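You operate a simulated robot arm through the tools that you are given. There is no shell and no other tool.

Carry out the task below with a simulated robot arm. There is one attempt and no reset: what you move stays moved.

## Task
Band cleats 2 and 3 and stow the red line under both.
Fine: new bands from the band rack, card from the green work mat; lay it back there.

The check looks at the end state, three seconds after you hand in, the way a careful person would. Anything else that was tipped, shoved, dropped, spilled or broken makes it a failure.

## Robot
A 6-joint arm with a two-finger parallel gripper, fixed in place. Base frame: the origin is on the floor under the middle of its stand, x ahead of it, y to its left, z up; the work surface is at about z = 0.903. Units: m, degrees, N and s.
With the tool pointing down near the work surface it reaches from about 0.36 to 0.76 m from the base axis. Its first joint turns from -66.0 to 66.0 degrees. Payload 2.45 kg.
The TCP is the grasp point between the finger pads, 0.024 m short of the fingertips. In the tool frame z runs along the fingers and y along their closing line. The gripper opens to 0.068 m. The fingers are 0.017 m wide and 0.01 m thick; the gripper's body (0.04 by 0.07 m) begins 0.041 m behind the TCP.
Orientation is told as [roll, pitch, yaw] about the base's x, y, z axes, in that order, counted from this pose: with the fingers straight down and closing along the base's y, the tool's x points along the base's -x, its y along +y and its z along -z.

## Interface
- The arm moves only by the tool apply_moves. Its argument "targets" is a list of rows, each an object of numbers (a shift or turn left out is 0, a gripper value left out holds the last): "tx", "ty", "tz": the shift along the base's x, y, z in m; "rx", "ry", "rz": the turn, a rotation vector about the base's x, y, z in rad; "claw": the finger opening in m, from 0 to 0.068. In form: [{"tx": .., "ty": .., "tz": .., "rx": .., "ry": .., "rz": .., "claw": ..}, ...]. A call has 1 to 20 rows; each row shifts and turns the commanded pose from where the row before left it. Each row takes 0.2 s and may step no farther than 0.05 m and 8.6 degrees from the row before; otherwise, or with a gripper value out of range, the whole call is refused. A pose out of reach is approached as far as the arm can. The call stops where the force on the tool passes 50 N (or 10 N more than at its start, if that is more) or the arm is blocked; 0.2 s more then pass. Each finger travels about 0.108 m/s and halts on what it meets, pressing with about 42 N; the grip force reading is that of the motor and also rises with nothing between the fingers. The clock runs only during rows and for 0.2 s after the last one: add rows that do not move to give the fingers time. The reply holds the time, the measured pose of the TCP, the force on the tool along the base axes, the opening and the grip force, in the units named above and with some noise, with the torque about the TCP (base axes, N m) and any sound that the robot's microphone picked up.
- Cameras (640 x 400 px; columns grow to the right, rows downward): "scene" is fixed at [0.1767, 0.4424, 1.4631]; the picture's right is [-0.64, -0.77, 0.00], its down [-0.48, 0.40, -0.78] and it looks along [0.60, -0.50, -0.63] (base axes); focal length 339 px, centre (320, 200). "wrist" rides on the gripper at [0.084, 0.011, -0.075] in the tool frame; the picture's right is [-0.13, 0.99, 0.00], its down [-0.60, -0.08, -0.79] and it looks along [-0.79, -0.10, 0.61] (tool axes); focal length 251 px, centre (320, 200). There is no depth. A picture from a camera that has moved, and an enlarged one, comes with that camera's place and axes in the base frame and with its lens. The place of the scene camera against the robot may be out by one fixed shift of up to 0.025 m in any direction.
- snapshot(camera): a new picture of that camera. The clock stands still meanwhile.
- close_up(camera, box): a new picture of the part [left, top, right, bottom] of that camera's present view, enlarged. The clock stands still meanwhile.
- job_done(): hands the job in; it is judged then, once.

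Places have to be worked out from the pictures, the camera data and where the tool is seen. Open the gripper and draw the arm clear of the work before you hand the job in, unless the task says otherwise.

The tools are called after ">>>" as a command line: name --argument value ..., lists and objects as JSON in quotes. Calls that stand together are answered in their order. apply_moves: Moves the arm, as the interface text tells. Its arguments: {"type":"object","properties":{"targets":{"type":"array"}},"required":["targets"]} The other tools are called the same way: snapshot (camera) takes a picture; close_up (camera, box) takes an enlarged picture of a part of a camera's view; job_done () hands the job in.

At the start:

```text
time: 0.0
tcp_pos: [0.5013, -0.0522, 1.1976]
tcp_rot: [0.0, 0.0, 0.0]
ft_force: [-0.2, -1.3, 0.1]
torque: [0.0, 0.0, 0.03]
grip_width: 0.0677
gripper_force: 0.0
```

scene: 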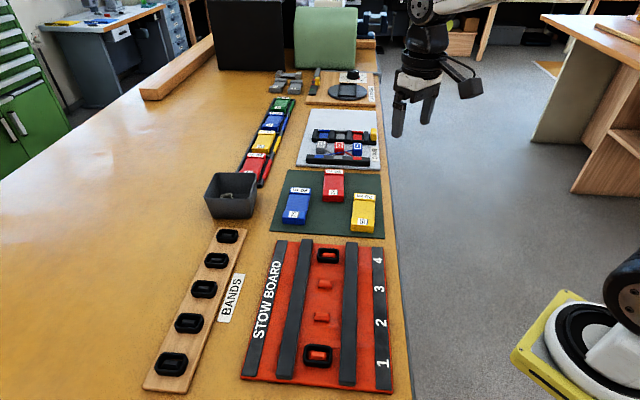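
wrist: 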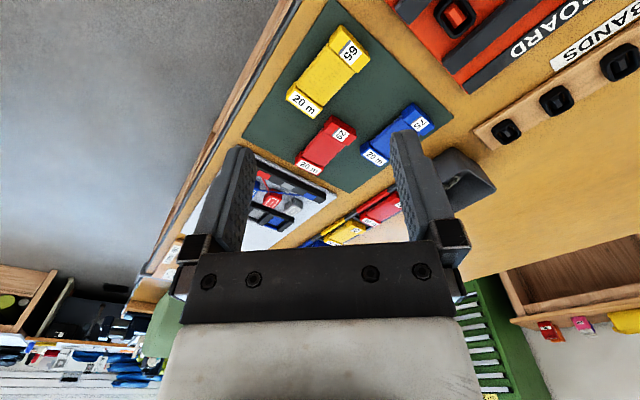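

I'll begin by looking closely at the stow board, the band rack and the green mat, before moving anything.

>>> close_up --camera "scene" --box '[230, 230, 410, 400]'

>>> close_up --camera "scene" --box '[260, 160, 400, 248]'

>>> close_up --camera "scene" --box '[130, 220, 260, 400]'

>>> close_up --camera "scene" --box '[200, 60, 400, 190]'

```text
2.35 times, centred on (320, 315) of scene
camera zoom: at [0.1767, 0.4424, 1.4631], right [-0.64, -0.77, 0.0], down [-0.48, 0.4, -0.78], along [0.6, -0.5, -0.63], focal length 797 px, centre (320, -71)
```

zoom: 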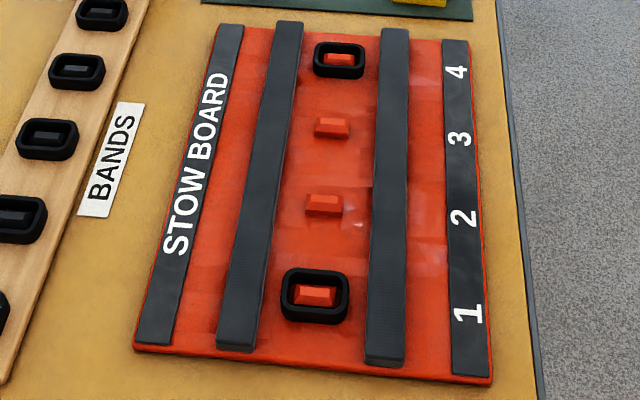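

```text
4.55 times, centred on (330, 204) of scene
camera zoom: at [0.1767, 0.4424, 1.4631], right [-0.64, -0.77, 0.0], down [-0.48, 0.4, -0.78], along [0.6, -0.5, -0.63], focal length 1540 px, centre (274, 182)
```

zoom: 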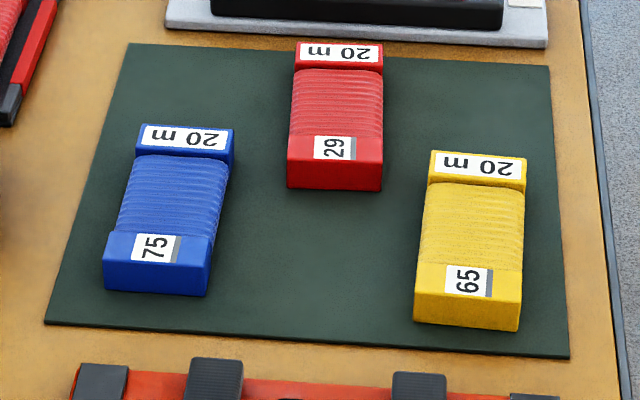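

```text
2.22 times, centred on (195, 310) of scene
camera zoom: at [0.1767, 0.4424, 1.4631], right [-0.64, -0.77, 0.0], down [-0.48, 0.4, -0.78], along [0.6, -0.5, -0.63], focal length 753 px, centre (598, -44)
```

zoom: 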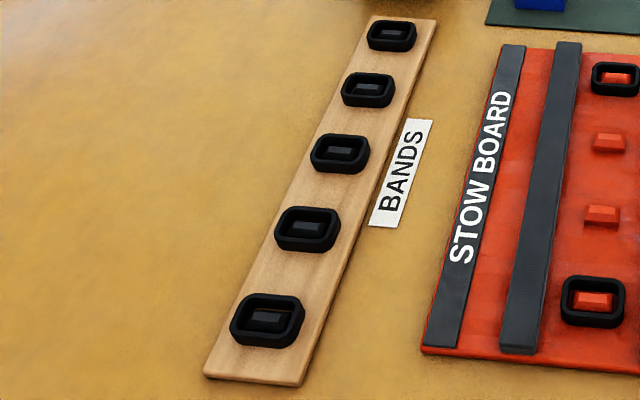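

```text
3.08 times, centred on (300, 125) of scene
camera zoom: at [0.1767, 0.4424, 1.4631], right [-0.64, -0.77, 0.0], down [-0.48, 0.4, -0.78], along [0.6, -0.5, -0.63], focal length 1043 px, centre (382, 431)
```

zoom: 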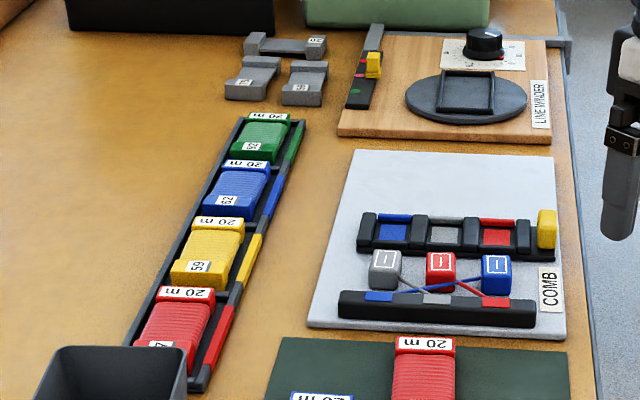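

The board has cleats 1 and 4 already banded, with 2 and 3 bare. I need to understand how the line leaves the card and how a band sits on a cleat, so I zoom in further.

>>> close_up --camera "scene" --box '[310, 164, 358, 208]'

>>> close_up --camera "scene" --box '[290, 240, 360, 300]'

>>> close_up --camera "scene" --box '[290, 300, 360, 376]'

>>> close_up --camera "scene" --box '[160, 270, 230, 340]'

>>> close_up --camera "scene" --box '[290, 110, 390, 172]'

>>> close_up --camera "scene" --box '[200, 90, 300, 220]'

```text
9.09 times, centred on (334, 186) of scene
camera zoom: at [0.1767, 0.4424, 1.4631], right [-0.64, -0.77, 0.0], down [-0.48, 0.4, -0.78], along [0.6, -0.5, -0.63], focal length 3081 px, centre (193, 327)
```

zoom: 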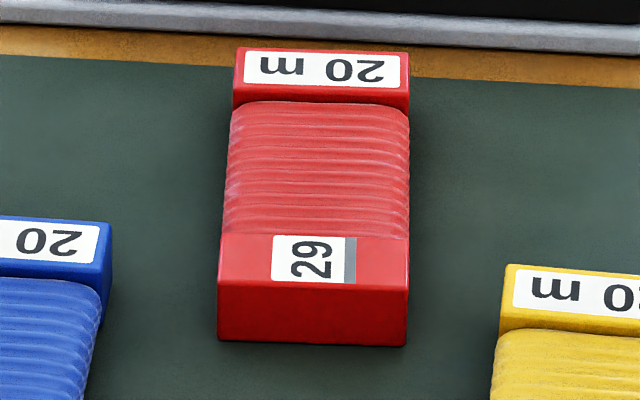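

```text
6.67 times, centred on (325, 270) of scene
camera zoom: at [0.1767, 0.4424, 1.4631], right [-0.64, -0.77, 0.0], down [-0.48, 0.4, -0.78], along [0.6, -0.5, -0.63], focal length 2259 px, centre (287, -267)
```

zoom: 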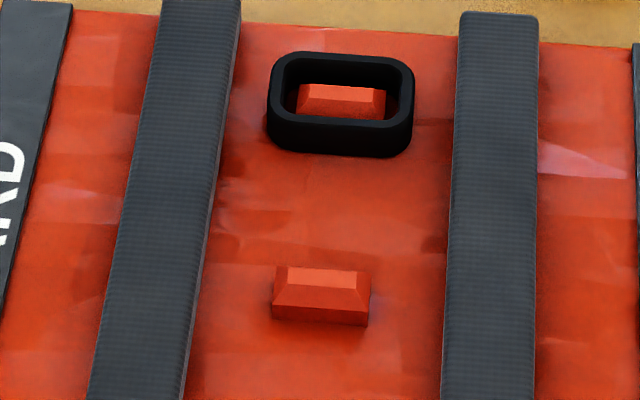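

```text
5.26 times, centred on (325, 338) of scene
camera zoom: at [0.1767, 0.4424, 1.4631], right [-0.64, -0.77, 0.0], down [-0.48, 0.4, -0.78], along [0.6, -0.5, -0.63], focal length 1784 px, centre (294, -526)
```

zoom: 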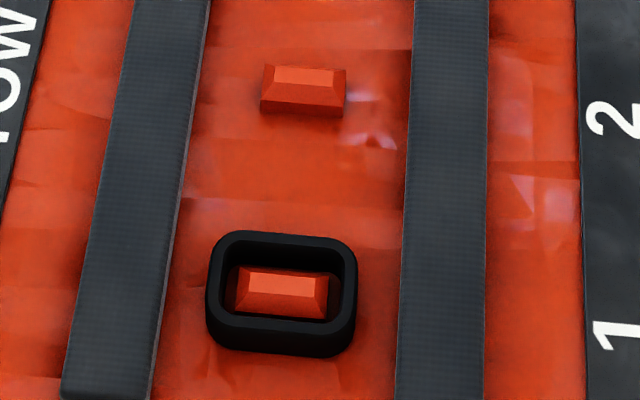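

```text
5.71 times, centred on (195, 305) of scene
camera zoom: at [0.1767, 0.4424, 1.4631], right [-0.64, -0.77, 0.0], down [-0.48, 0.4, -0.78], along [0.6, -0.5, -0.63], focal length 1936 px, centre (1034, -400)
```

zoom: 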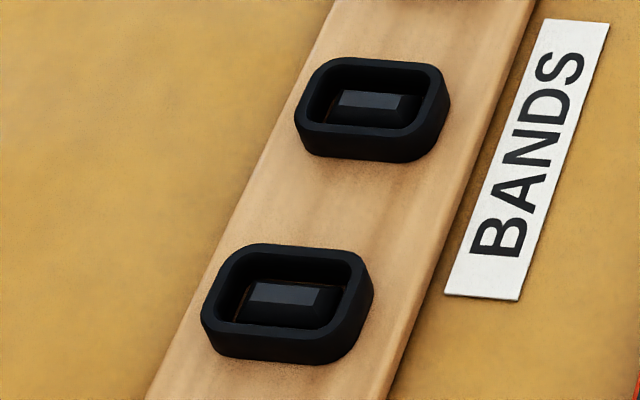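

```text
6.40 times, centred on (340, 141) of scene
camera zoom: at [0.1767, 0.4424, 1.4631], right [-0.64, -0.77, 0.0], down [-0.48, 0.4, -0.78], along [0.6, -0.5, -0.63], focal length 2169 px, centre (192, 578)
```

zoom: 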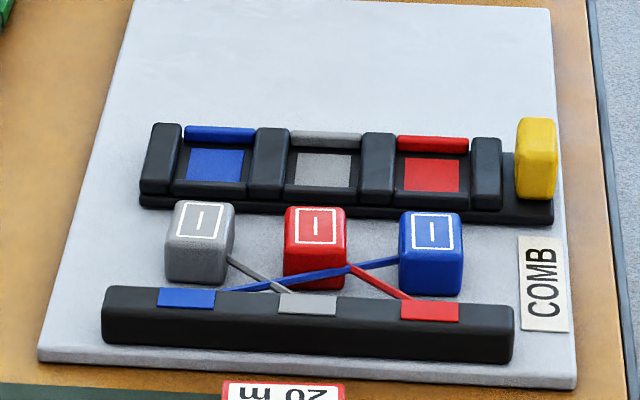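

```text
3.08 times, centred on (250, 155) of scene
camera zoom: at [0.1767, 0.4424, 1.4631], right [-0.64, -0.77, 0.0], down [-0.48, 0.4, -0.78], along [0.6, -0.5, -0.63], focal length 1043 px, centre (535, 338)
```

zoom: 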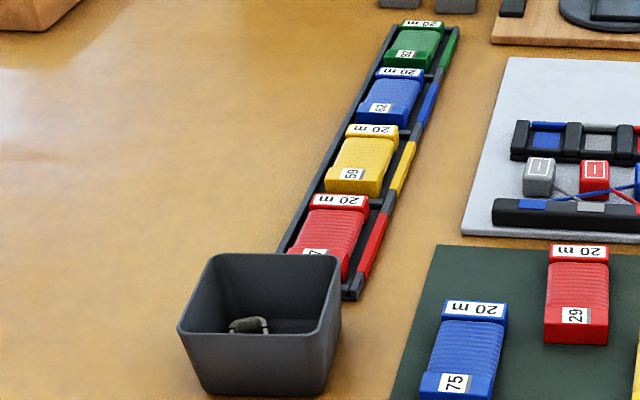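

The scene close-ups show cards as bobbins with raised end blocks, with no loose tail visible. I look at the same things from the wrist camera's present view.

>>> close_up --camera "wrist" --box '[240, 10, 440, 200]'

>>> close_up --camera "wrist" --box '[390, 0, 640, 150]'

>>> close_up --camera "wrist" --box '[130, 140, 440, 320]'

```text
2.11 times, centred on (340, 105) of wrist
camera zoom: at [0.4149, -0.0408, 1.2722], right [0.13, 0.99, 0.0], down [0.6, -0.08, 0.79], along [0.79, -0.1, -0.61], focal length 529 px, centre (278, 400)
```

zoom: 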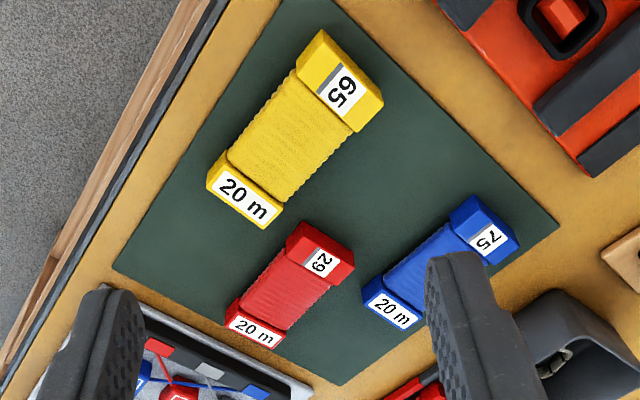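

```text
2.56 times, centred on (515, 75) of wrist
camera zoom: at [0.4149, -0.0408, 1.2722], right [0.13, 0.99, 0.0], down [0.6, -0.08, 0.79], along [0.79, -0.1, -0.61], focal length 644 px, centre (-179, 520)
```

zoom: 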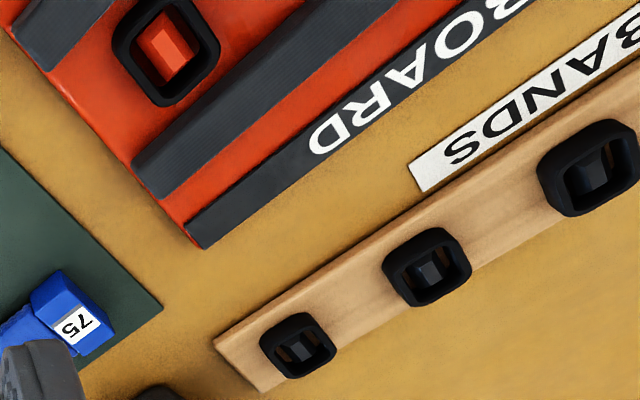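

```text
2.06 times, centred on (285, 230) of wrist
camera zoom: at [0.4149, -0.0408, 1.2722], right [0.13, 0.99, 0.0], down [0.6, -0.08, 0.79], along [0.79, -0.1, -0.61], focal length 519 px, centre (392, 138)
```

zoom: 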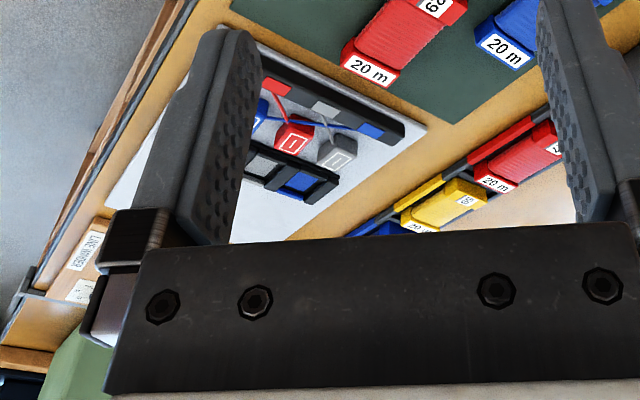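

The wrist picture is upside down (its top looks almost straight down beneath the gripper), so I can inspect the board from overhead. I move above the middle of the board, turning the tool about -45° so it lines up with the board.

>>> apply_moves --targets '[{"tx": -0.005, "ty": 0.03, "rz": -0.131}, {"tx": -0.005, "ty": 0.03, "rz": -0.131}, {"tx": -0.005, "ty": 0.03, "rz": -0.131}, {"tx": -0.005, "ty": 0.03, "rz": -0.131}, {"tx": -0.005, "ty": 0.03, "rz": -0.131}, {"tx": -0.005, "ty": 0.03, "rz": -0.131}, {"tx": -0.005, "ty": 0.03}, {"tx": -0.005, "ty": 0.03}, {}]'

```text
time: 2.0
tcp_pos: [0.4596, 0.1881, 1.1958]
tcp_rot: [0.0, -0.1, -45.0]
ft_force: [0.7, -0.7, 0.1]
torque: [-0.03, 0.02, 0.03]
grip_width: 0.068
gripper_force: 0.0
```

The arm is over the board; I take a wrist picture.

>>> snapshot --camera "wrist"

>>> close_up --camera "wrist" --box '[220, 0, 420, 125]'

```text
taken
camera wrist: at [0.4076, 0.2556, 1.2713], right [0.79, 0.61, 0.0], down [0.37, -0.48, 0.79], along [0.48, -0.63, -0.61], focal length 251 px, centre (320, 200)
```

wrist: 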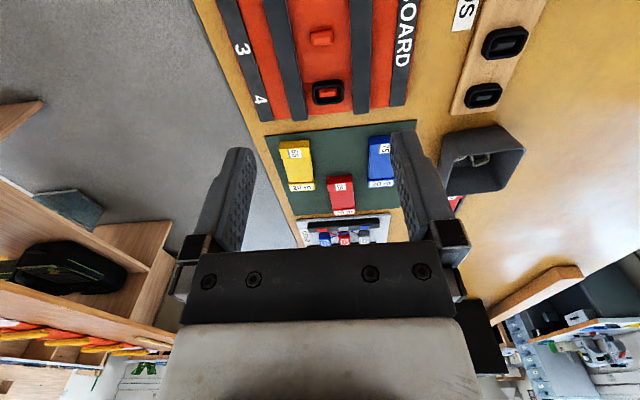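

```text
3.20 times, centred on (320, 62) of wrist
camera zoom: at [0.4076, 0.2556, 1.2713], right [0.79, 0.61, 0.0], down [0.37, -0.48, 0.79], along [0.48, -0.63, -0.61], focal length 805 px, centre (320, 640)
```

zoom: 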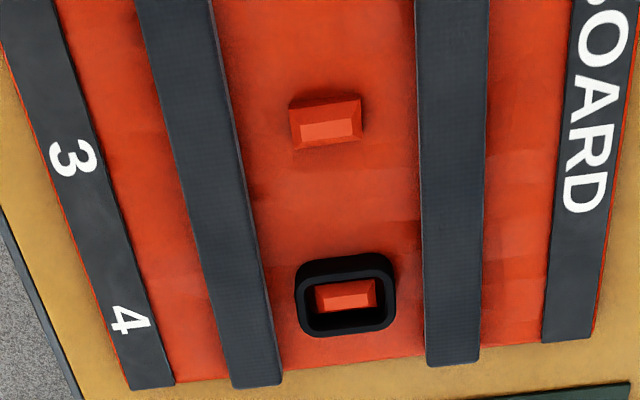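

Cleat 3 works out near (0.487, 0.159) and cleat 4 near (0.536, 0.109), so the pitch is about 0.07 m along (0.70, -0.71). Now I go over the green mat for a closer look at the red card 29.

>>> apply_moves --targets '[{"tx": 0.026, "ty": -0.026, "tz": -0.012}, {"tx": 0.026, "ty": -0.026, "tz": -0.012}, {"tx": 0.026, "ty": -0.026, "tz": -0.012}, {"tx": 0.026, "ty": -0.026, "tz": -0.012}, {"tx": 0.026, "ty": -0.026, "tz": -0.012}, {"tx": 0.026, "ty": -0.026, "tz": -0.012}, {"tx": 0.026, "ty": -0.026, "tz": -0.012}, {"tx": 0.026, "ty": -0.026, "tz": -0.012}, {}]'

>>> snapshot --camera "wrist"

>>> close_up --camera "wrist" --box '[220, 0, 420, 125]'

```text
time: 4.0
tcp_pos: [0.6671, -0.0203, 1.1008]
tcp_rot: [0.0, -0.2, -45.1]
ft_force: [-0.3, 0.0, -0.6]
torque: [-0.02, -0.02, 0.02]
grip_width: 0.0679
gripper_force: 0.0
```

```text
taken
camera wrist: at [0.6144, 0.0472, 1.1755], right [0.79, 0.61, 0.0], down [0.37, -0.48, 0.79], along [0.48, -0.63, -0.61], focal length 251 px, centre (320, 200)
```

wrist: 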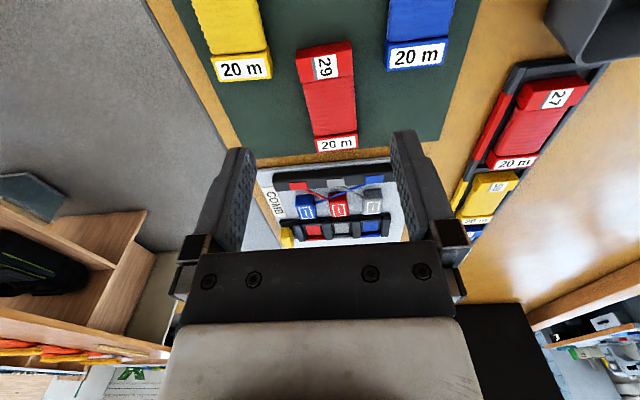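

```text
3.20 times, centred on (320, 62) of wrist
camera zoom: at [0.6144, 0.0472, 1.1755], right [0.79, 0.61, 0.0], down [0.37, -0.48, 0.79], along [0.48, -0.63, -0.61], focal length 805 px, centre (320, 640)
```

zoom: 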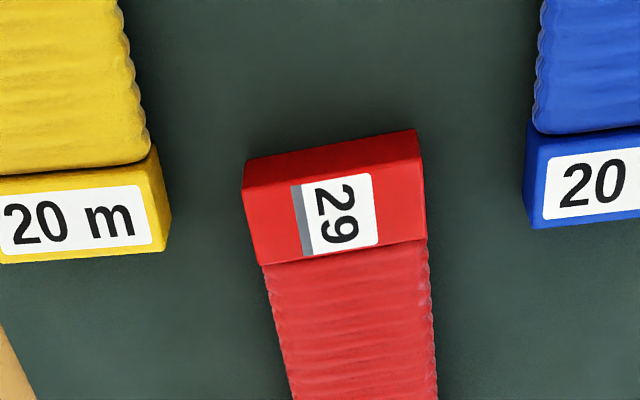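

The red card's top corners give a centre near (0.721, -0.071), width about 0.052, length about 0.115, and a long axis at about -43°. I move above it and lower to z ≈ 1.0 with the gripper open, then check the alignment.

>>> apply_moves --targets '[{"tx": 0.018, "ty": -0.017, "tz": -0.02}, {"tx": 0.018, "ty": -0.017, "tz": -0.02}, {"tx": 0.018, "ty": -0.017, "tz": -0.02}, {"tz": -0.02}, {"tz": -0.02}, {}]'

>>> snapshot --camera "wrist"

>>> snapshot --camera "scene"

```text
time: 5.4
tcp_pos: [0.7208, -0.0705, 1.0005]
tcp_rot: [-0.1, -0.1, -45.0]
ft_force: [0.6, -0.5, 0.3]
torque: [0.05, 0.0, 0.02]
grip_width: 0.0681
gripper_force: 0.2
```

```text
taken
camera wrist: at [0.668, -0.0036, 1.0753], right [0.79, 0.61, 0.0], down [0.37, -0.48, 0.79], along [0.48, -0.63, -0.61], focal length 251 px, centre (320, 200)
```

wrist: 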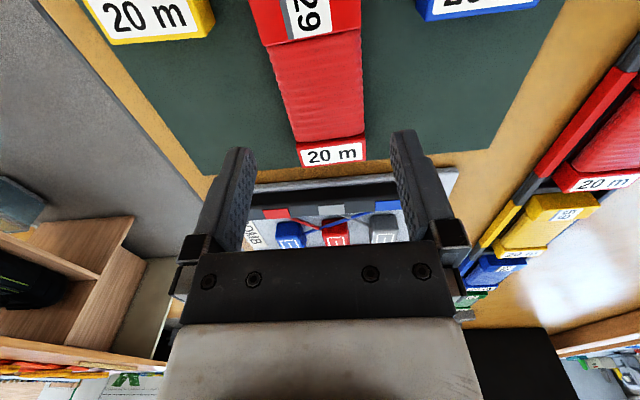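

```text
taken
```

scene: 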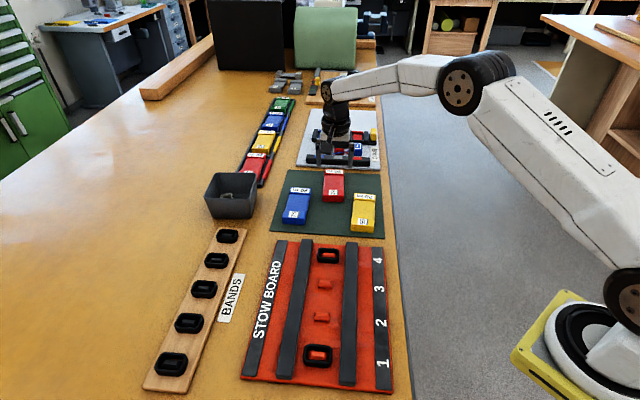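

The gripper is centred over the card's axis to within a millimetre or so and lined up within a degree. I descend to about z = 0.935 with the fingers straddling the card.

>>> apply_moves --targets '[{"tz": -0.02, "claw": 0.068}, {"tz": -0.02}, {"tz": -0.015}, {"tz": -0.01}, {}]'

>>> snapshot --camera "wrist"

>>> close_up --camera "scene" --box '[280, 130, 390, 220]'

```text
time: 6.6
tcp_pos: [0.7215, -0.071, 0.936]
tcp_rot: [-0.1, 0.0, -45.2]
ft_force: [0.2, -0.1, 0.3]
torque: [0.0, 0.02, -0.02]
grip_width: 0.0681
gripper_force: 0.0
```

```text
taken
camera wrist: at [0.669, -0.0037, 1.0113], right [0.79, 0.61, 0.0], down [0.37, -0.48, 0.79], along [0.48, -0.63, -0.61], focal length 251 px, centre (320, 200)
```

wrist: 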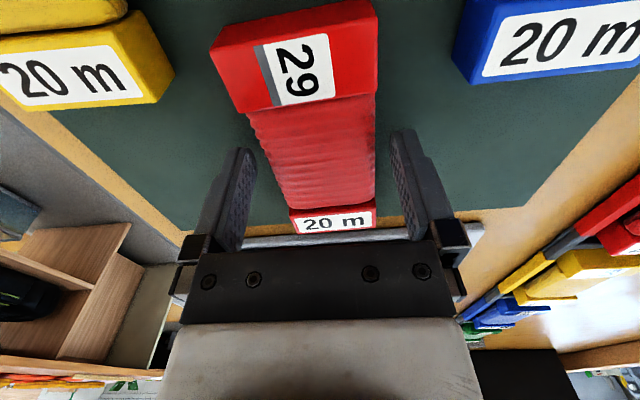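

```text
4.44 times, centred on (335, 175) of scene
camera zoom: at [0.1767, 0.4424, 1.4631], right [-0.64, -0.77, 0.0], down [-0.48, 0.4, -0.78], along [0.6, -0.5, -0.63], focal length 1506 px, centre (253, 311)
```

zoom: 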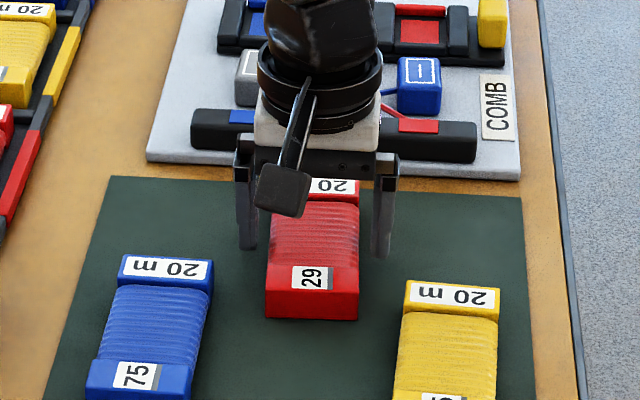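

Fingers straddle the card with clearance on both sides. I close on it.

>>> apply_moves --targets '[{"claw": 0.04}, {}, {}]'

```text
time: 7.4
tcp_pos: [0.7212, -0.0712, 0.936]
tcp_rot: [0.0, -0.1, -45.1]
ft_force: [0.6, -0.2, -0.7]
torque: [-0.03, -0.01, 0.02]
grip_width: 0.0535
gripper_force: 42.1
```

The card is gripped at 0.0535 m. I lift it straight up 0.1 m and check it and the readings for any line paying out.

>>> apply_moves --targets '[{"tz": 0.01}, {"tz": 0.02}, {"tz": 0.03}, {"tz": 0.04}, {}]'

>>> snapshot --camera "wrist"

>>> snapshot --camera "scene"

>>> close_up --camera "scene" --box '[270, 80, 400, 240]'

```text
time: 8.6
tcp_pos: [0.7223, -0.0701, 1.0369]
tcp_rot: [0.1, -0.1, -45.0]
ft_force: [-0.4, 1.0, -1.1]
torque: [0.0, -0.02, 0.0]
grip_width: 0.0532
gripper_force: 42.0
```

```text
taken
camera wrist: at [0.6691, -0.0027, 1.1121], right [0.79, 0.61, 0.0], down [0.37, -0.48, 0.79], along [0.48, -0.63, -0.61], focal length 251 px, centre (320, 200)
```

wrist: 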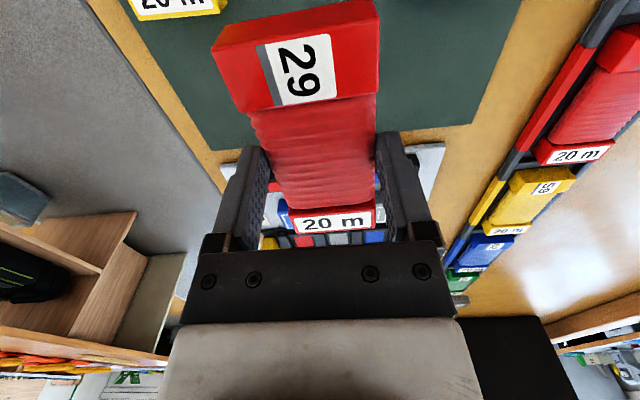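

```text
taken
```

scene: 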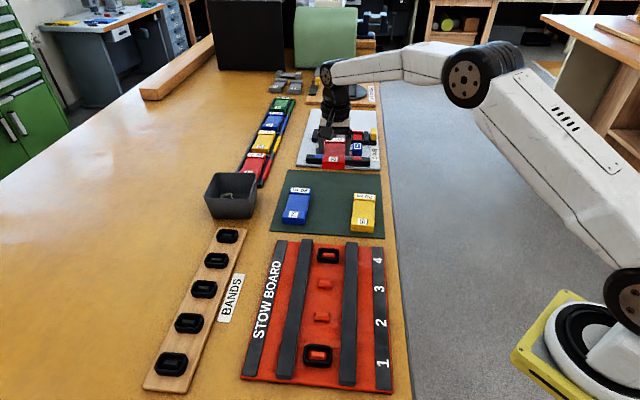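

```text
2.50 times, centred on (335, 160) of scene
camera zoom: at [0.1768, 0.4424, 1.4631], right [-0.64, -0.77, 0.0], down [-0.48, 0.4, -0.78], along [0.6, -0.5, -0.63], focal length 847 px, centre (282, 300)
```

zoom: 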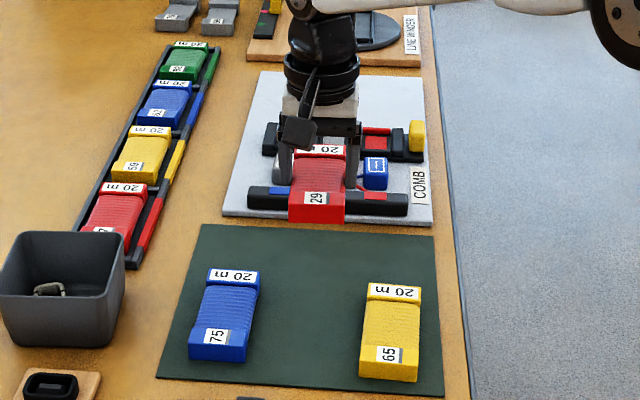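

No tail or loose line is visible yet. I carry the card up over clear space and tilt it so the scene camera can see its underside, in case the line or a slot is there.

>>> apply_moves --targets '[{"tz": 0.04}, {"tx": -0.024, "ty": 0.023, "tz": 0.034}, {"tx": -0.024, "ty": 0.023, "tz": 0.034}, {"tx": -0.024, "ty": 0.023, "tz": 0.034}, {"tx": -0.024, "ty": 0.023, "tz": 0.034}, {"tx": -0.024, "ty": 0.023, "tz": 0.034}, {"rx": 0.099, "ry": 0.099}, {"rx": 0.099, "ry": 0.099}, {"rx": 0.099, "ry": 0.099}, {"rx": 0.099, "ry": 0.099}, {"rx": 0.099, "ry": 0.099}, {"rx": 0.099, "ry": 0.099}, {}]'

>>> snapshot --camera "scene"

```text
time: 11.4
tcp_pos: [0.5852, 0.052, 1.2283]
tcp_rot: [0.1, 48.0, -45.2]
ft_force: [-1.0, 0.7, 0.1]
torque: [-0.03, 0.01, -0.01]
grip_width: 0.0533
gripper_force: 42.0
out of reach, approached as far as the arm can: row 12
```

```text
taken
```

scene: 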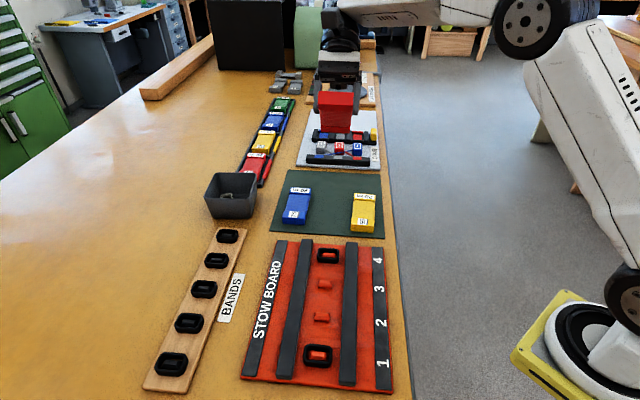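

The tilt stopped at 48°, enough to see beneath. I zoom in on the card's underside.

>>> close_up --camera "scene" --box '[305, 75, 370, 145]'

>>> snapshot --camera "wrist"

```text
5.71 times, centred on (338, 110) of scene
camera zoom: at [0.1768, 0.4424, 1.4631], right [-0.64, -0.77, 0.0], down [-0.48, 0.4, -0.78], along [0.6, -0.5, -0.63], focal length 1936 px, centre (220, 714)
```

zoom: 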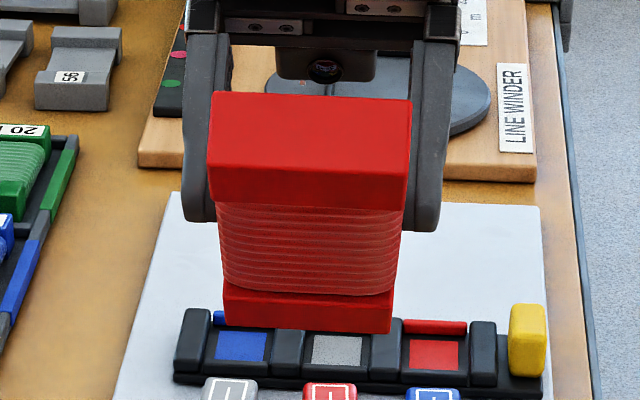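

```text
taken
camera wrist: at [0.5915, 0.0606, 1.3419], right [0.76, 0.64, -0.1], down [0.64, -0.76, 0.08], along [-0.02, -0.12, -0.99], focal length 251 px, centre (320, 200)
```

wrist: 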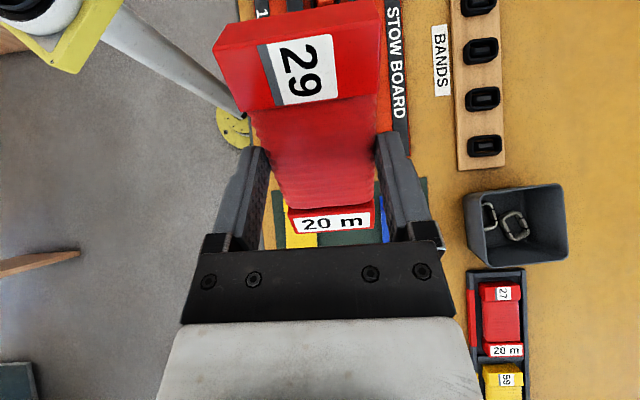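

The card is a plain bobbin on both sides: end blocks about 0.07 m apart inside, with recessed winding between. That matches the gap between the board's two rails, so the card seems made to sit crosswise on the rails over a cleat. I tilt back upright and turn it to lie crosswise (yaw +45°).

>>> apply_moves --targets '[{"rx": -0.099, "ry": -0.099}, {"rx": -0.099, "ry": -0.099}, {"rx": -0.099, "ry": -0.099}, {"rx": -0.099, "ry": -0.099}, {"rx": -0.099, "ry": -0.099}, {"rx": -0.099, "ry": -0.099}, {}]'

```text
time: 13.0
tcp_pos: [0.5852, 0.0526, 1.2303]
tcp_rot: [0.0, -0.2, -45.1]
ft_force: [0.0, -0.3, -0.9]
torque: [-0.05, -0.01, -0.02]
grip_width: 0.0529
gripper_force: 41.8
```

Upright again at (0.585, 0.053, 1.230). Now I turn +90° while moving toward the number side of the board, still well above it.

>>> apply_moves --targets '[{"tx": -0.012, "ty": 0.0065, "tz": -0.011, "rz": 0.131}, {"tx": -0.012, "ty": 0.0065, "tz": -0.011, "rz": 0.131}, {"tx": -0.012, "ty": 0.0065, "tz": -0.011, "rz": 0.131}, {"tx": -0.012, "ty": 0.0065, "tz": -0.011, "rz": 0.131}, {"tx": -0.012, "ty": 0.0065, "tz": -0.011, "rz": 0.131}, {"tx": -0.012, "ty": 0.0065, "tz": -0.011, "rz": 0.131}, {"tx": -0.012, "ty": 0.0065, "tz": -0.011, "rz": 0.131}, {"tx": -0.012, "ty": 0.0065, "tz": -0.011, "rz": 0.131}, {"tx": -0.012, "ty": 0.0065, "tz": -0.011, "rz": 0.131}, {"tx": -0.012, "ty": 0.0065, "tz": -0.011, "rz": 0.131}, {"tx": -0.012, "ty": 0.0065, "tz": -0.011, "rz": 0.131}, {"tx": -0.012, "ty": 0.0065, "tz": -0.011, "rz": 0.131}, {}]'

>>> snapshot --camera "wrist"

>>> snapshot --camera "scene"

```text
time: 15.8
tcp_pos: [0.4399, 0.129, 1.0975]
tcp_rot: [0.0, -0.2, 45.0]
ft_force: [0.0, -0.8, 0.3]
torque: [0.03, 0.0, -0.01]
grip_width: 0.0531
gripper_force: 42.2
```

```text
taken
camera wrist: at [0.3721, 0.0788, 1.1723], right [-0.61, 0.79, 0.0], down [0.48, 0.37, 0.79], along [0.63, 0.49, -0.61], focal length 251 px, centre (320, 200)
```

wrist: 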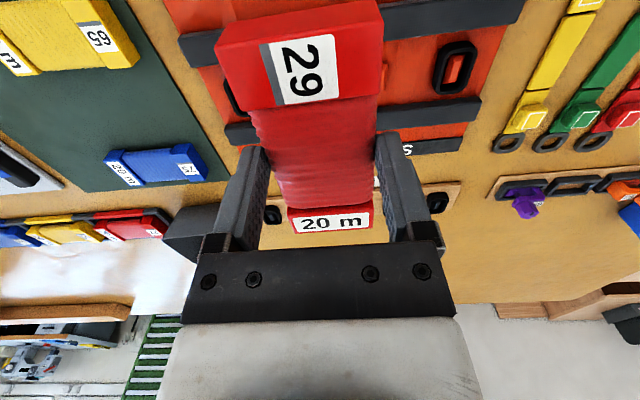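

```text
taken
```

scene: 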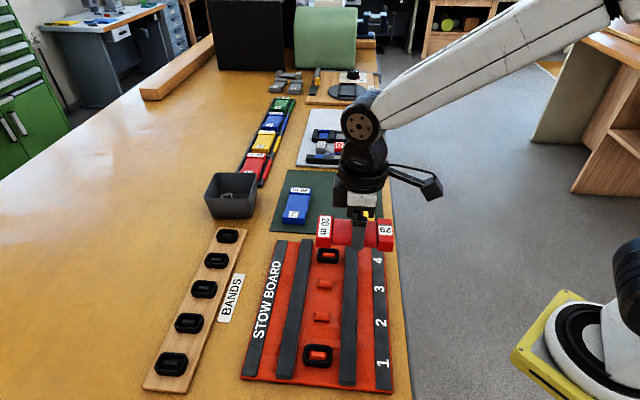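

There is more equipment on the right of the wrist view (coloured straps or lines with loops) that the scene camera doesn't show. I zoom in on that.

>>> close_up --camera "wrist" --box '[440, 0, 640, 240]'

>>> close_up --camera "wrist" --box '[370, 0, 530, 160]'

```text
1.67 times, centred on (540, 120) of wrist
camera zoom: at [0.3721, 0.0788, 1.1723], right [-0.61, 0.79, 0.0], down [0.48, 0.37, 0.79], along [0.63, 0.49, -0.61], focal length 419 px, centre (-47, 333)
```

zoom: 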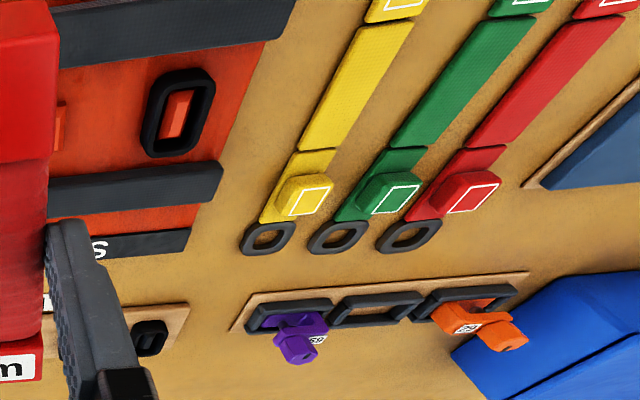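

```text
2.50 times, centred on (450, 80) of wrist
camera zoom: at [0.3721, 0.0788, 1.1723], right [-0.61, 0.79, 0.0], down [0.48, 0.37, 0.79], along [0.63, 0.49, -0.61], focal length 629 px, centre (-5, 500)
```

zoom: 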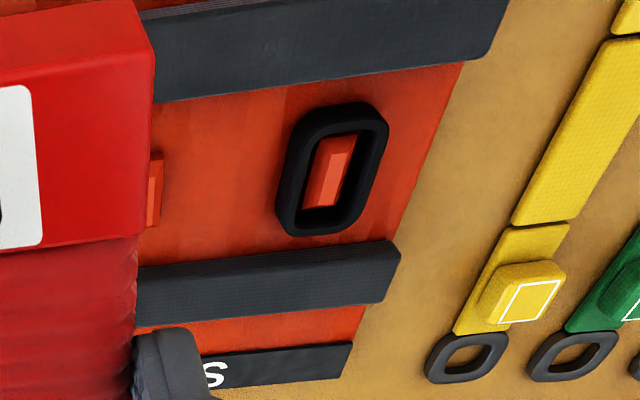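

This looks like a rigging bench with other stations I must leave alone. I zoom the scene camera on the board's near end to compare rail, cleat and band heights.

>>> close_up --camera "scene" --box '[296, 336, 364, 392]'

>>> close_up --camera "scene" --box '[296, 270, 360, 330]'

>>> close_up --camera "scene" --box '[300, 205, 410, 275]'

```text
7.14 times, centred on (330, 364) of scene
camera zoom: at [0.1767, 0.4424, 1.4631], right [-0.64, -0.77, 0.0], down [-0.48, 0.4, -0.78], along [0.6, -0.5, -0.63], focal length 2421 px, centre (249, -971)
```

zoom: 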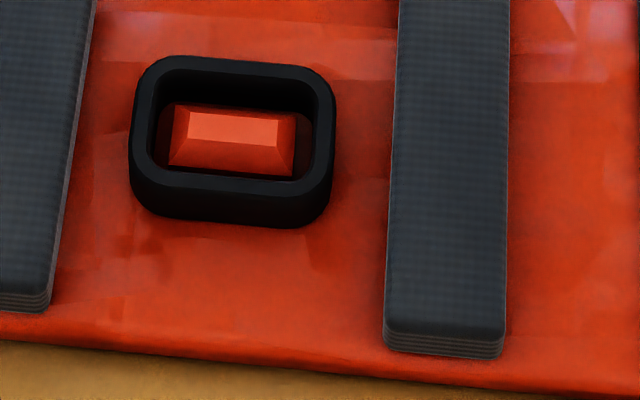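

```text
6.67 times, centred on (328, 300) of scene
camera zoom: at [0.1767, 0.4424, 1.4631], right [-0.64, -0.77, 0.0], down [-0.48, 0.4, -0.78], along [0.6, -0.5, -0.63], focal length 2259 px, centre (267, -467)
```

zoom: 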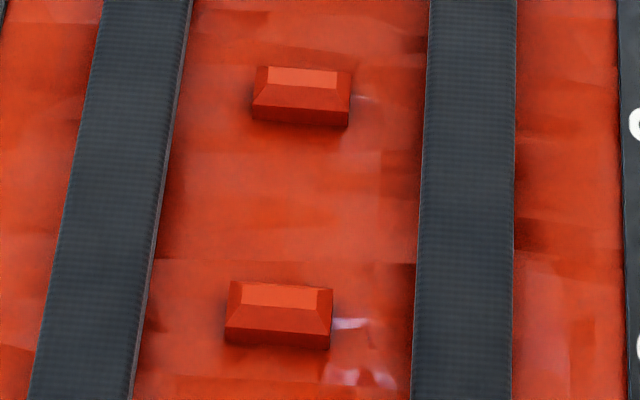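

```text
5.71 times, centred on (355, 240) of scene
camera zoom: at [0.1767, 0.4424, 1.4631], right [-0.64, -0.77, 0.0], down [-0.48, 0.4, -0.78], along [0.6, -0.5, -0.63], focal length 1936 px, centre (120, -29)
```

zoom: 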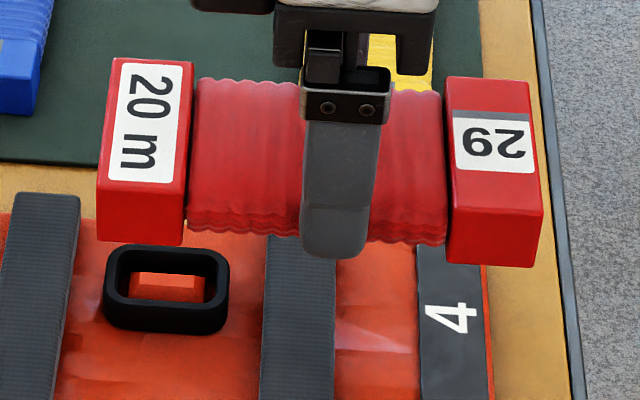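

Rails are about 10 mm high and the bands clearly taller (about 18 mm), so the card could sit on the rails only over bare cleats, before the bands go on. That suggests laying the line first and banding over it. I bring the card over cleat 2 at z ≈ 1.0 and look.

>>> apply_moves --targets '[{"ty": 0.02, "tz": -0.02}, {"ty": 0.02, "tz": -0.02}, {"ty": 0.02, "tz": -0.02}, {"tx": -0.003, "ty": 0.019, "tz": -0.02}, {"tz": -0.018}, {}]'

>>> snapshot --camera "scene"

>>> snapshot --camera "wrist"

>>> close_up --camera "scene" --box '[250, 240, 400, 360]'

```text
time: 17.2
tcp_pos: [0.4383, 0.2101, 0.9996]
tcp_rot: [0.1, -0.1, 45.0]
ft_force: [1.0, 0.2, -1.0]
torque: [0.0, -0.01, 0.01]
grip_width: 0.053
gripper_force: 42.1
```

```text
taken
```

scene: 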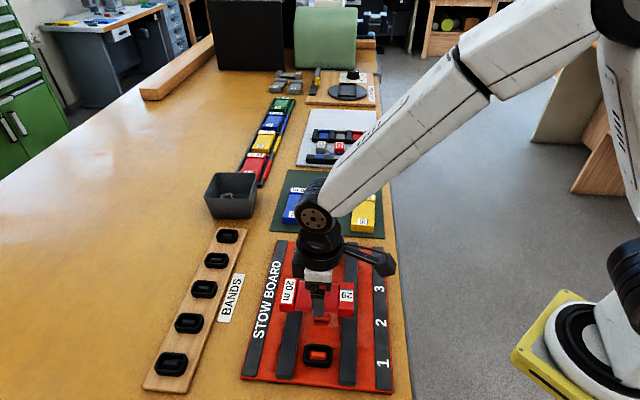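

```text
taken
camera wrist: at [0.3695, 0.158, 1.0747], right [-0.61, 0.79, 0.0], down [0.48, 0.37, 0.79], along [0.63, 0.48, -0.61], focal length 251 px, centre (320, 200)
```

wrist: 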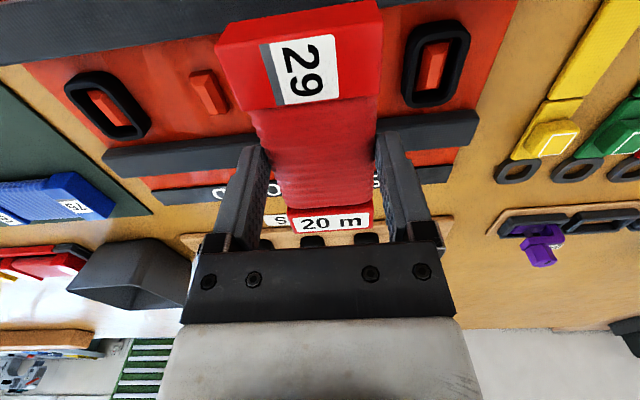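

```text
3.33 times, centred on (325, 300) of scene
camera zoom: at [0.1768, 0.4424, 1.4631], right [-0.64, -0.77, 0.0], down [-0.48, 0.4, -0.78], along [0.6, -0.5, -0.63], focal length 1130 px, centre (303, -133)
```

zoom: 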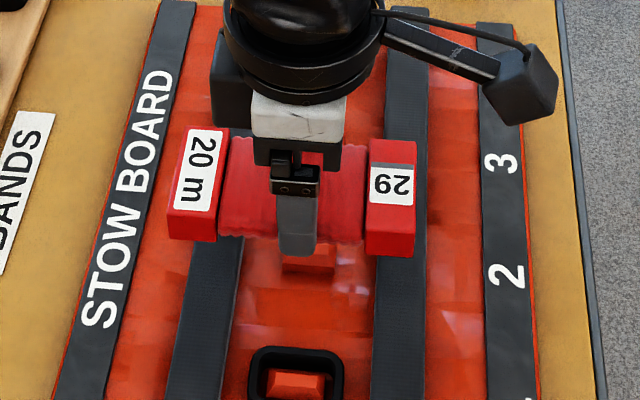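

The card is over cleat 2 crosswise, its end blocks above the rails. I nudge it 2-3 mm toward the number side and lower in small steps, watching the force.

>>> apply_moves --targets '[{"tx": -0.002, "ty": -0.002, "tz": -0.015}, {"tz": -0.015}, {"tz": -0.005}, {}]'

>>> close_up --camera "scene" --box '[250, 240, 400, 360]'

>>> snapshot --camera "wrist"

```text
time: 18.2
tcp_pos: [0.4361, 0.2075, 0.9649]
tcp_rot: [0.1, -0.1, 44.9]
ft_force: [0.1, -0.3, -0.4]
torque: [0.0, 0.01, 0.03]
grip_width: 0.0527
gripper_force: 41.6
```

```text
3.33 times, centred on (325, 300) of scene
camera zoom: at [0.1768, 0.4424, 1.4631], right [-0.64, -0.77, 0.0], down [-0.48, 0.4, -0.78], along [0.6, -0.5, -0.63], focal length 1130 px, centre (303, -133)
```

zoom: 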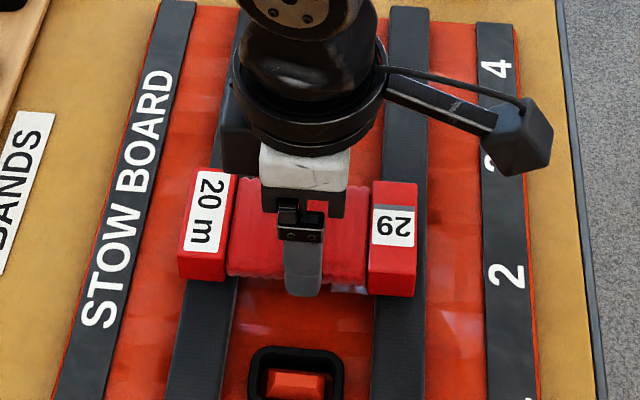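

```text
taken
camera wrist: at [0.3678, 0.1561, 1.0394], right [-0.61, 0.79, 0.0], down [0.48, 0.37, 0.79], along [0.63, 0.48, -0.61], focal length 251 px, centre (320, 200)
```

wrist: 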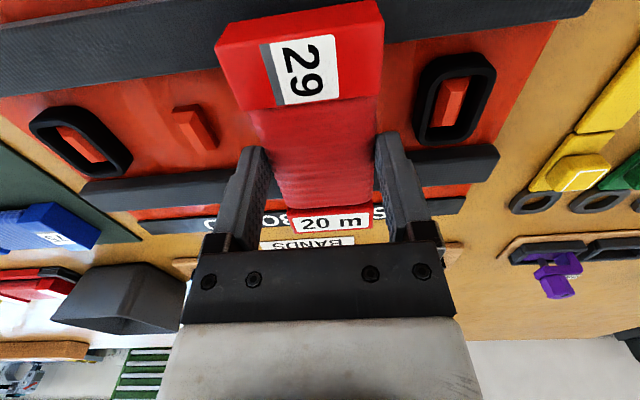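

Still clear of the rails with no change seen. I continue down in 2 mm steps toward contact.

>>> apply_moves --targets '[{"tz": -0.002}, {"tz": -0.002}, {"tz": -0.002}, {"tz": -0.002}, {}]'

>>> close_up --camera "scene" --box '[250, 240, 400, 360]'

```text
time: 19.4
tcp_pos: [0.4369, 0.2085, 0.9577]
tcp_rot: [0.1, 0.0, 45.0]
ft_force: [-6.9, -4.4, 24.2]
torque: [-0.23, 0.41, 0.07]
grip_width: 0.0529
gripper_force: 41.7
```

```text
3.33 times, centred on (325, 300) of scene
camera zoom: at [0.1762, 0.4421, 1.4633], right [-0.64, -0.77, 0.0], down [-0.48, 0.4, -0.78], along [0.6, -0.49, -0.63], focal length 1130 px, centre (303, -133)
```

zoom: 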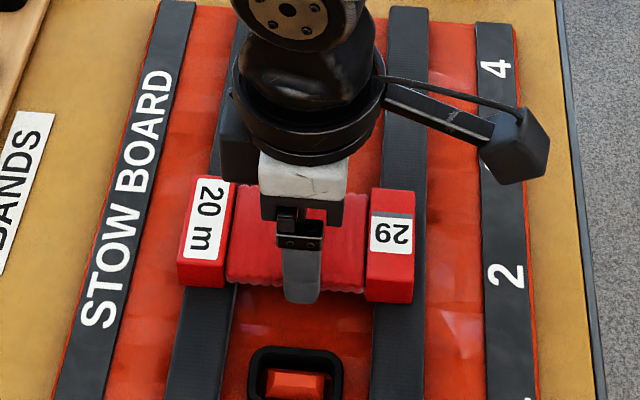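

The card touched down at TCP z ≈ 0.958 (24 N). I ease off and lift 3 cm to see whether any line was left at cleat 2.

>>> apply_moves --targets '[{"tz": 0.003}, {"tz": 0.01}, {"tz": 0.02}, {}]'

>>> close_up --camera "scene" --box '[250, 240, 400, 360]'

>>> snapshot --camera "wrist"

```text
time: 20.4
tcp_pos: [0.437, 0.2063, 0.9894]
tcp_rot: [-0.1, 0.0, 45.1]
ft_force: [-0.2, -0.3, -1.6]
torque: [0.04, 0.02, -0.02]
grip_width: 0.0527
gripper_force: 42.2
```

```text
3.33 times, centred on (325, 300) of scene
camera zoom: at [0.1768, 0.4424, 1.4631], right [-0.64, -0.77, 0.0], down [-0.48, 0.4, -0.78], along [0.6, -0.5, -0.63], focal length 1130 px, centre (303, -133)
```

zoom: 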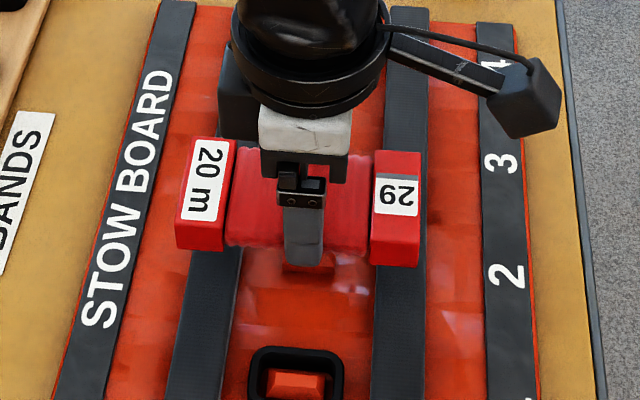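

```text
taken
camera wrist: at [0.3683, 0.1553, 1.0648], right [-0.61, 0.79, 0.0], down [0.48, 0.37, 0.79], along [0.63, 0.48, -0.61], focal length 251 px, centre (320, 200)
```

wrist: 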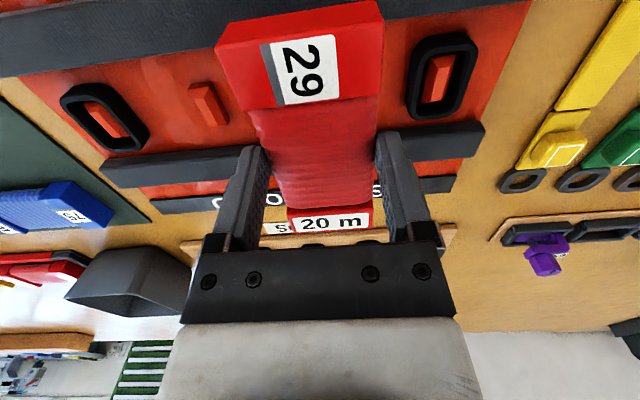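

Nothing visible was laid by a simple touch. I try drawing the card along the rails: set it down just before cleat 2 and draw it at light contact to just past cleat 3, staying clear of the banded cleats 1 and 4.

>>> apply_moves --targets '[{"tx": -0.008, "ty": 0.0075, "tz": -0.005}, {"tx": -0.008, "ty": 0.0075, "tz": -0.01}, {"tz": -0.008}, {"tz": -0.005}, {"tz": -0.002}, {}]'

>>> close_up --camera "scene" --box '[250, 240, 400, 380]'

```text
time: 21.8
tcp_pos: [0.4213, 0.2227, 0.9598]
tcp_rot: [0.1, -0.2, 45.0]
ft_force: [0.4, -0.2, -0.8]
torque: [-0.04, -0.01, 0.0]
grip_width: 0.0529
gripper_force: 41.8
```

```text
2.86 times, centred on (325, 310) of scene
camera zoom: at [0.1768, 0.4424, 1.4631], right [-0.64, -0.77, 0.0], down [-0.48, 0.4, -0.78], along [0.6, -0.5, -0.63], focal length 968 px, centre (306, -114)
```

zoom: 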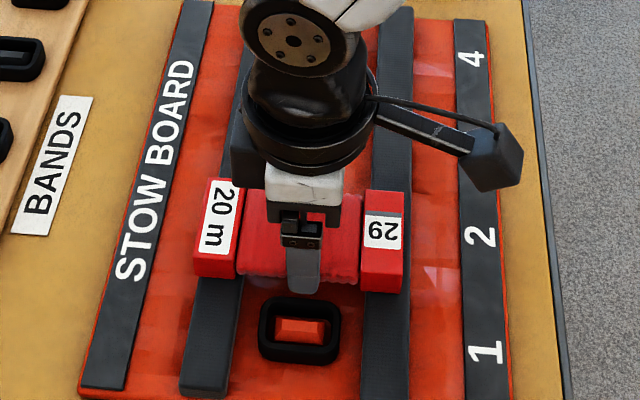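

Light position just above contact and the fingertips clear band 1. I lower 1 mm and draw along to just past cleat 3.

>>> apply_moves --targets '[{"tz": -0.001}, {"tx": 0.007, "ty": -0.0071}, {"tx": 0.007, "ty": -0.0071}, {"tx": 0.007, "ty": -0.0071}, {"tx": 0.007, "ty": -0.0071}, {"tx": 0.007, "ty": -0.0071}, {"tx": 0.007, "ty": -0.0071}, {"tx": 0.007, "ty": -0.0071}, {"tx": 0.007, "ty": -0.0071}, {"tx": 0.007, "ty": -0.0071}, {"tx": 0.007, "ty": -0.0071}, {"tx": 0.007, "ty": -0.0071}, {}]'

>>> close_up --camera "scene" --box '[250, 240, 400, 380]'

>>> snapshot --camera "wrist"

```text
time: 24.6
tcp_pos: [0.4964, 0.1433, 0.9579]
tcp_rot: [0.0, 0.0, 45.0]
ft_force: [-0.2, 0.9, 2.0]
torque: [0.11, -0.11, 0.04]
grip_width: 0.0529
gripper_force: 41.8
```

```text
2.86 times, centred on (325, 310) of scene
camera zoom: at [0.1767, 0.4424, 1.4632], right [-0.64, -0.77, 0.0], down [-0.48, 0.4, -0.78], along [0.6, -0.5, -0.63], focal length 968 px, centre (306, -114)
```

zoom: 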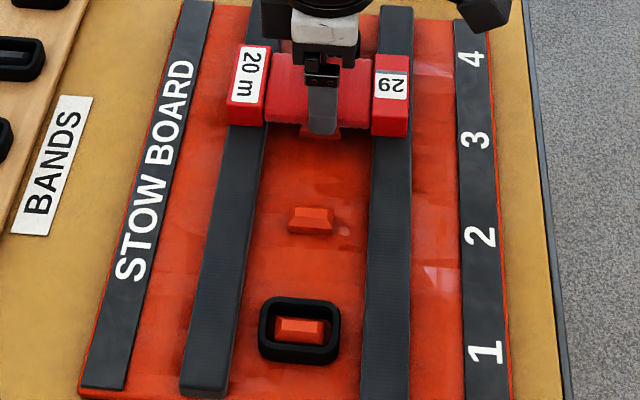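

```text
taken
camera wrist: at [0.4288, 0.0915, 1.0327], right [-0.61, 0.79, 0.0], down [0.48, 0.37, 0.79], along [0.63, 0.48, -0.61], focal length 251 px, centre (320, 200)
```

wrist: 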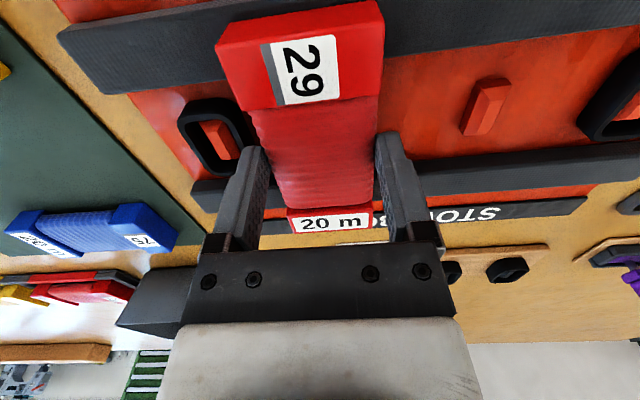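

I see no line so far, but red on red would be hard to see. I zoom in strongly on cleats 2 and 3 and compare with the first close-ups.

>>> close_up --camera "scene" --box '[296, 270, 360, 330]'

>>> close_up --camera "wrist" --box '[380, 40, 620, 190]'

```text
6.67 times, centred on (328, 300) of scene
camera zoom: at [0.1767, 0.4424, 1.4632], right [-0.64, -0.77, 0.0], down [-0.48, 0.4, -0.78], along [0.6, -0.5, -0.63], focal length 2259 px, centre (267, -467)
```

zoom: 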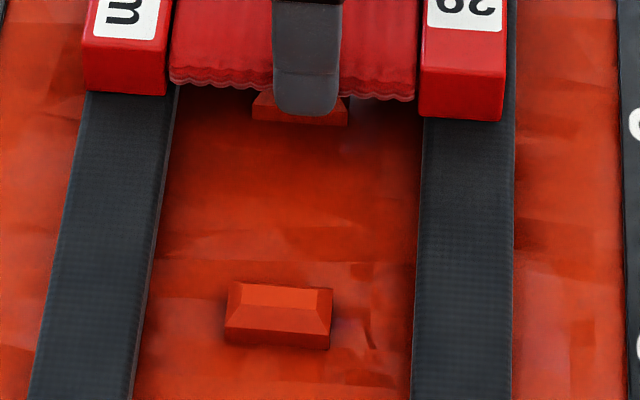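

```text
2.67 times, centred on (500, 115) of wrist
camera zoom: at [0.4288, 0.0915, 1.0327], right [-0.61, 0.79, 0.0], down [0.48, 0.37, 0.79], along [0.63, 0.48, -0.61], focal length 670 px, centre (-160, 427)
```

zoom: 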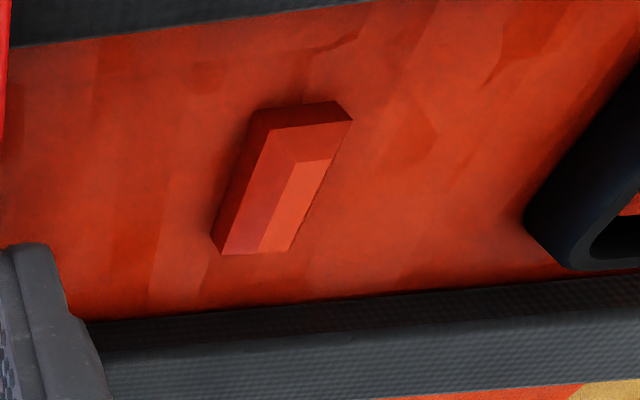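

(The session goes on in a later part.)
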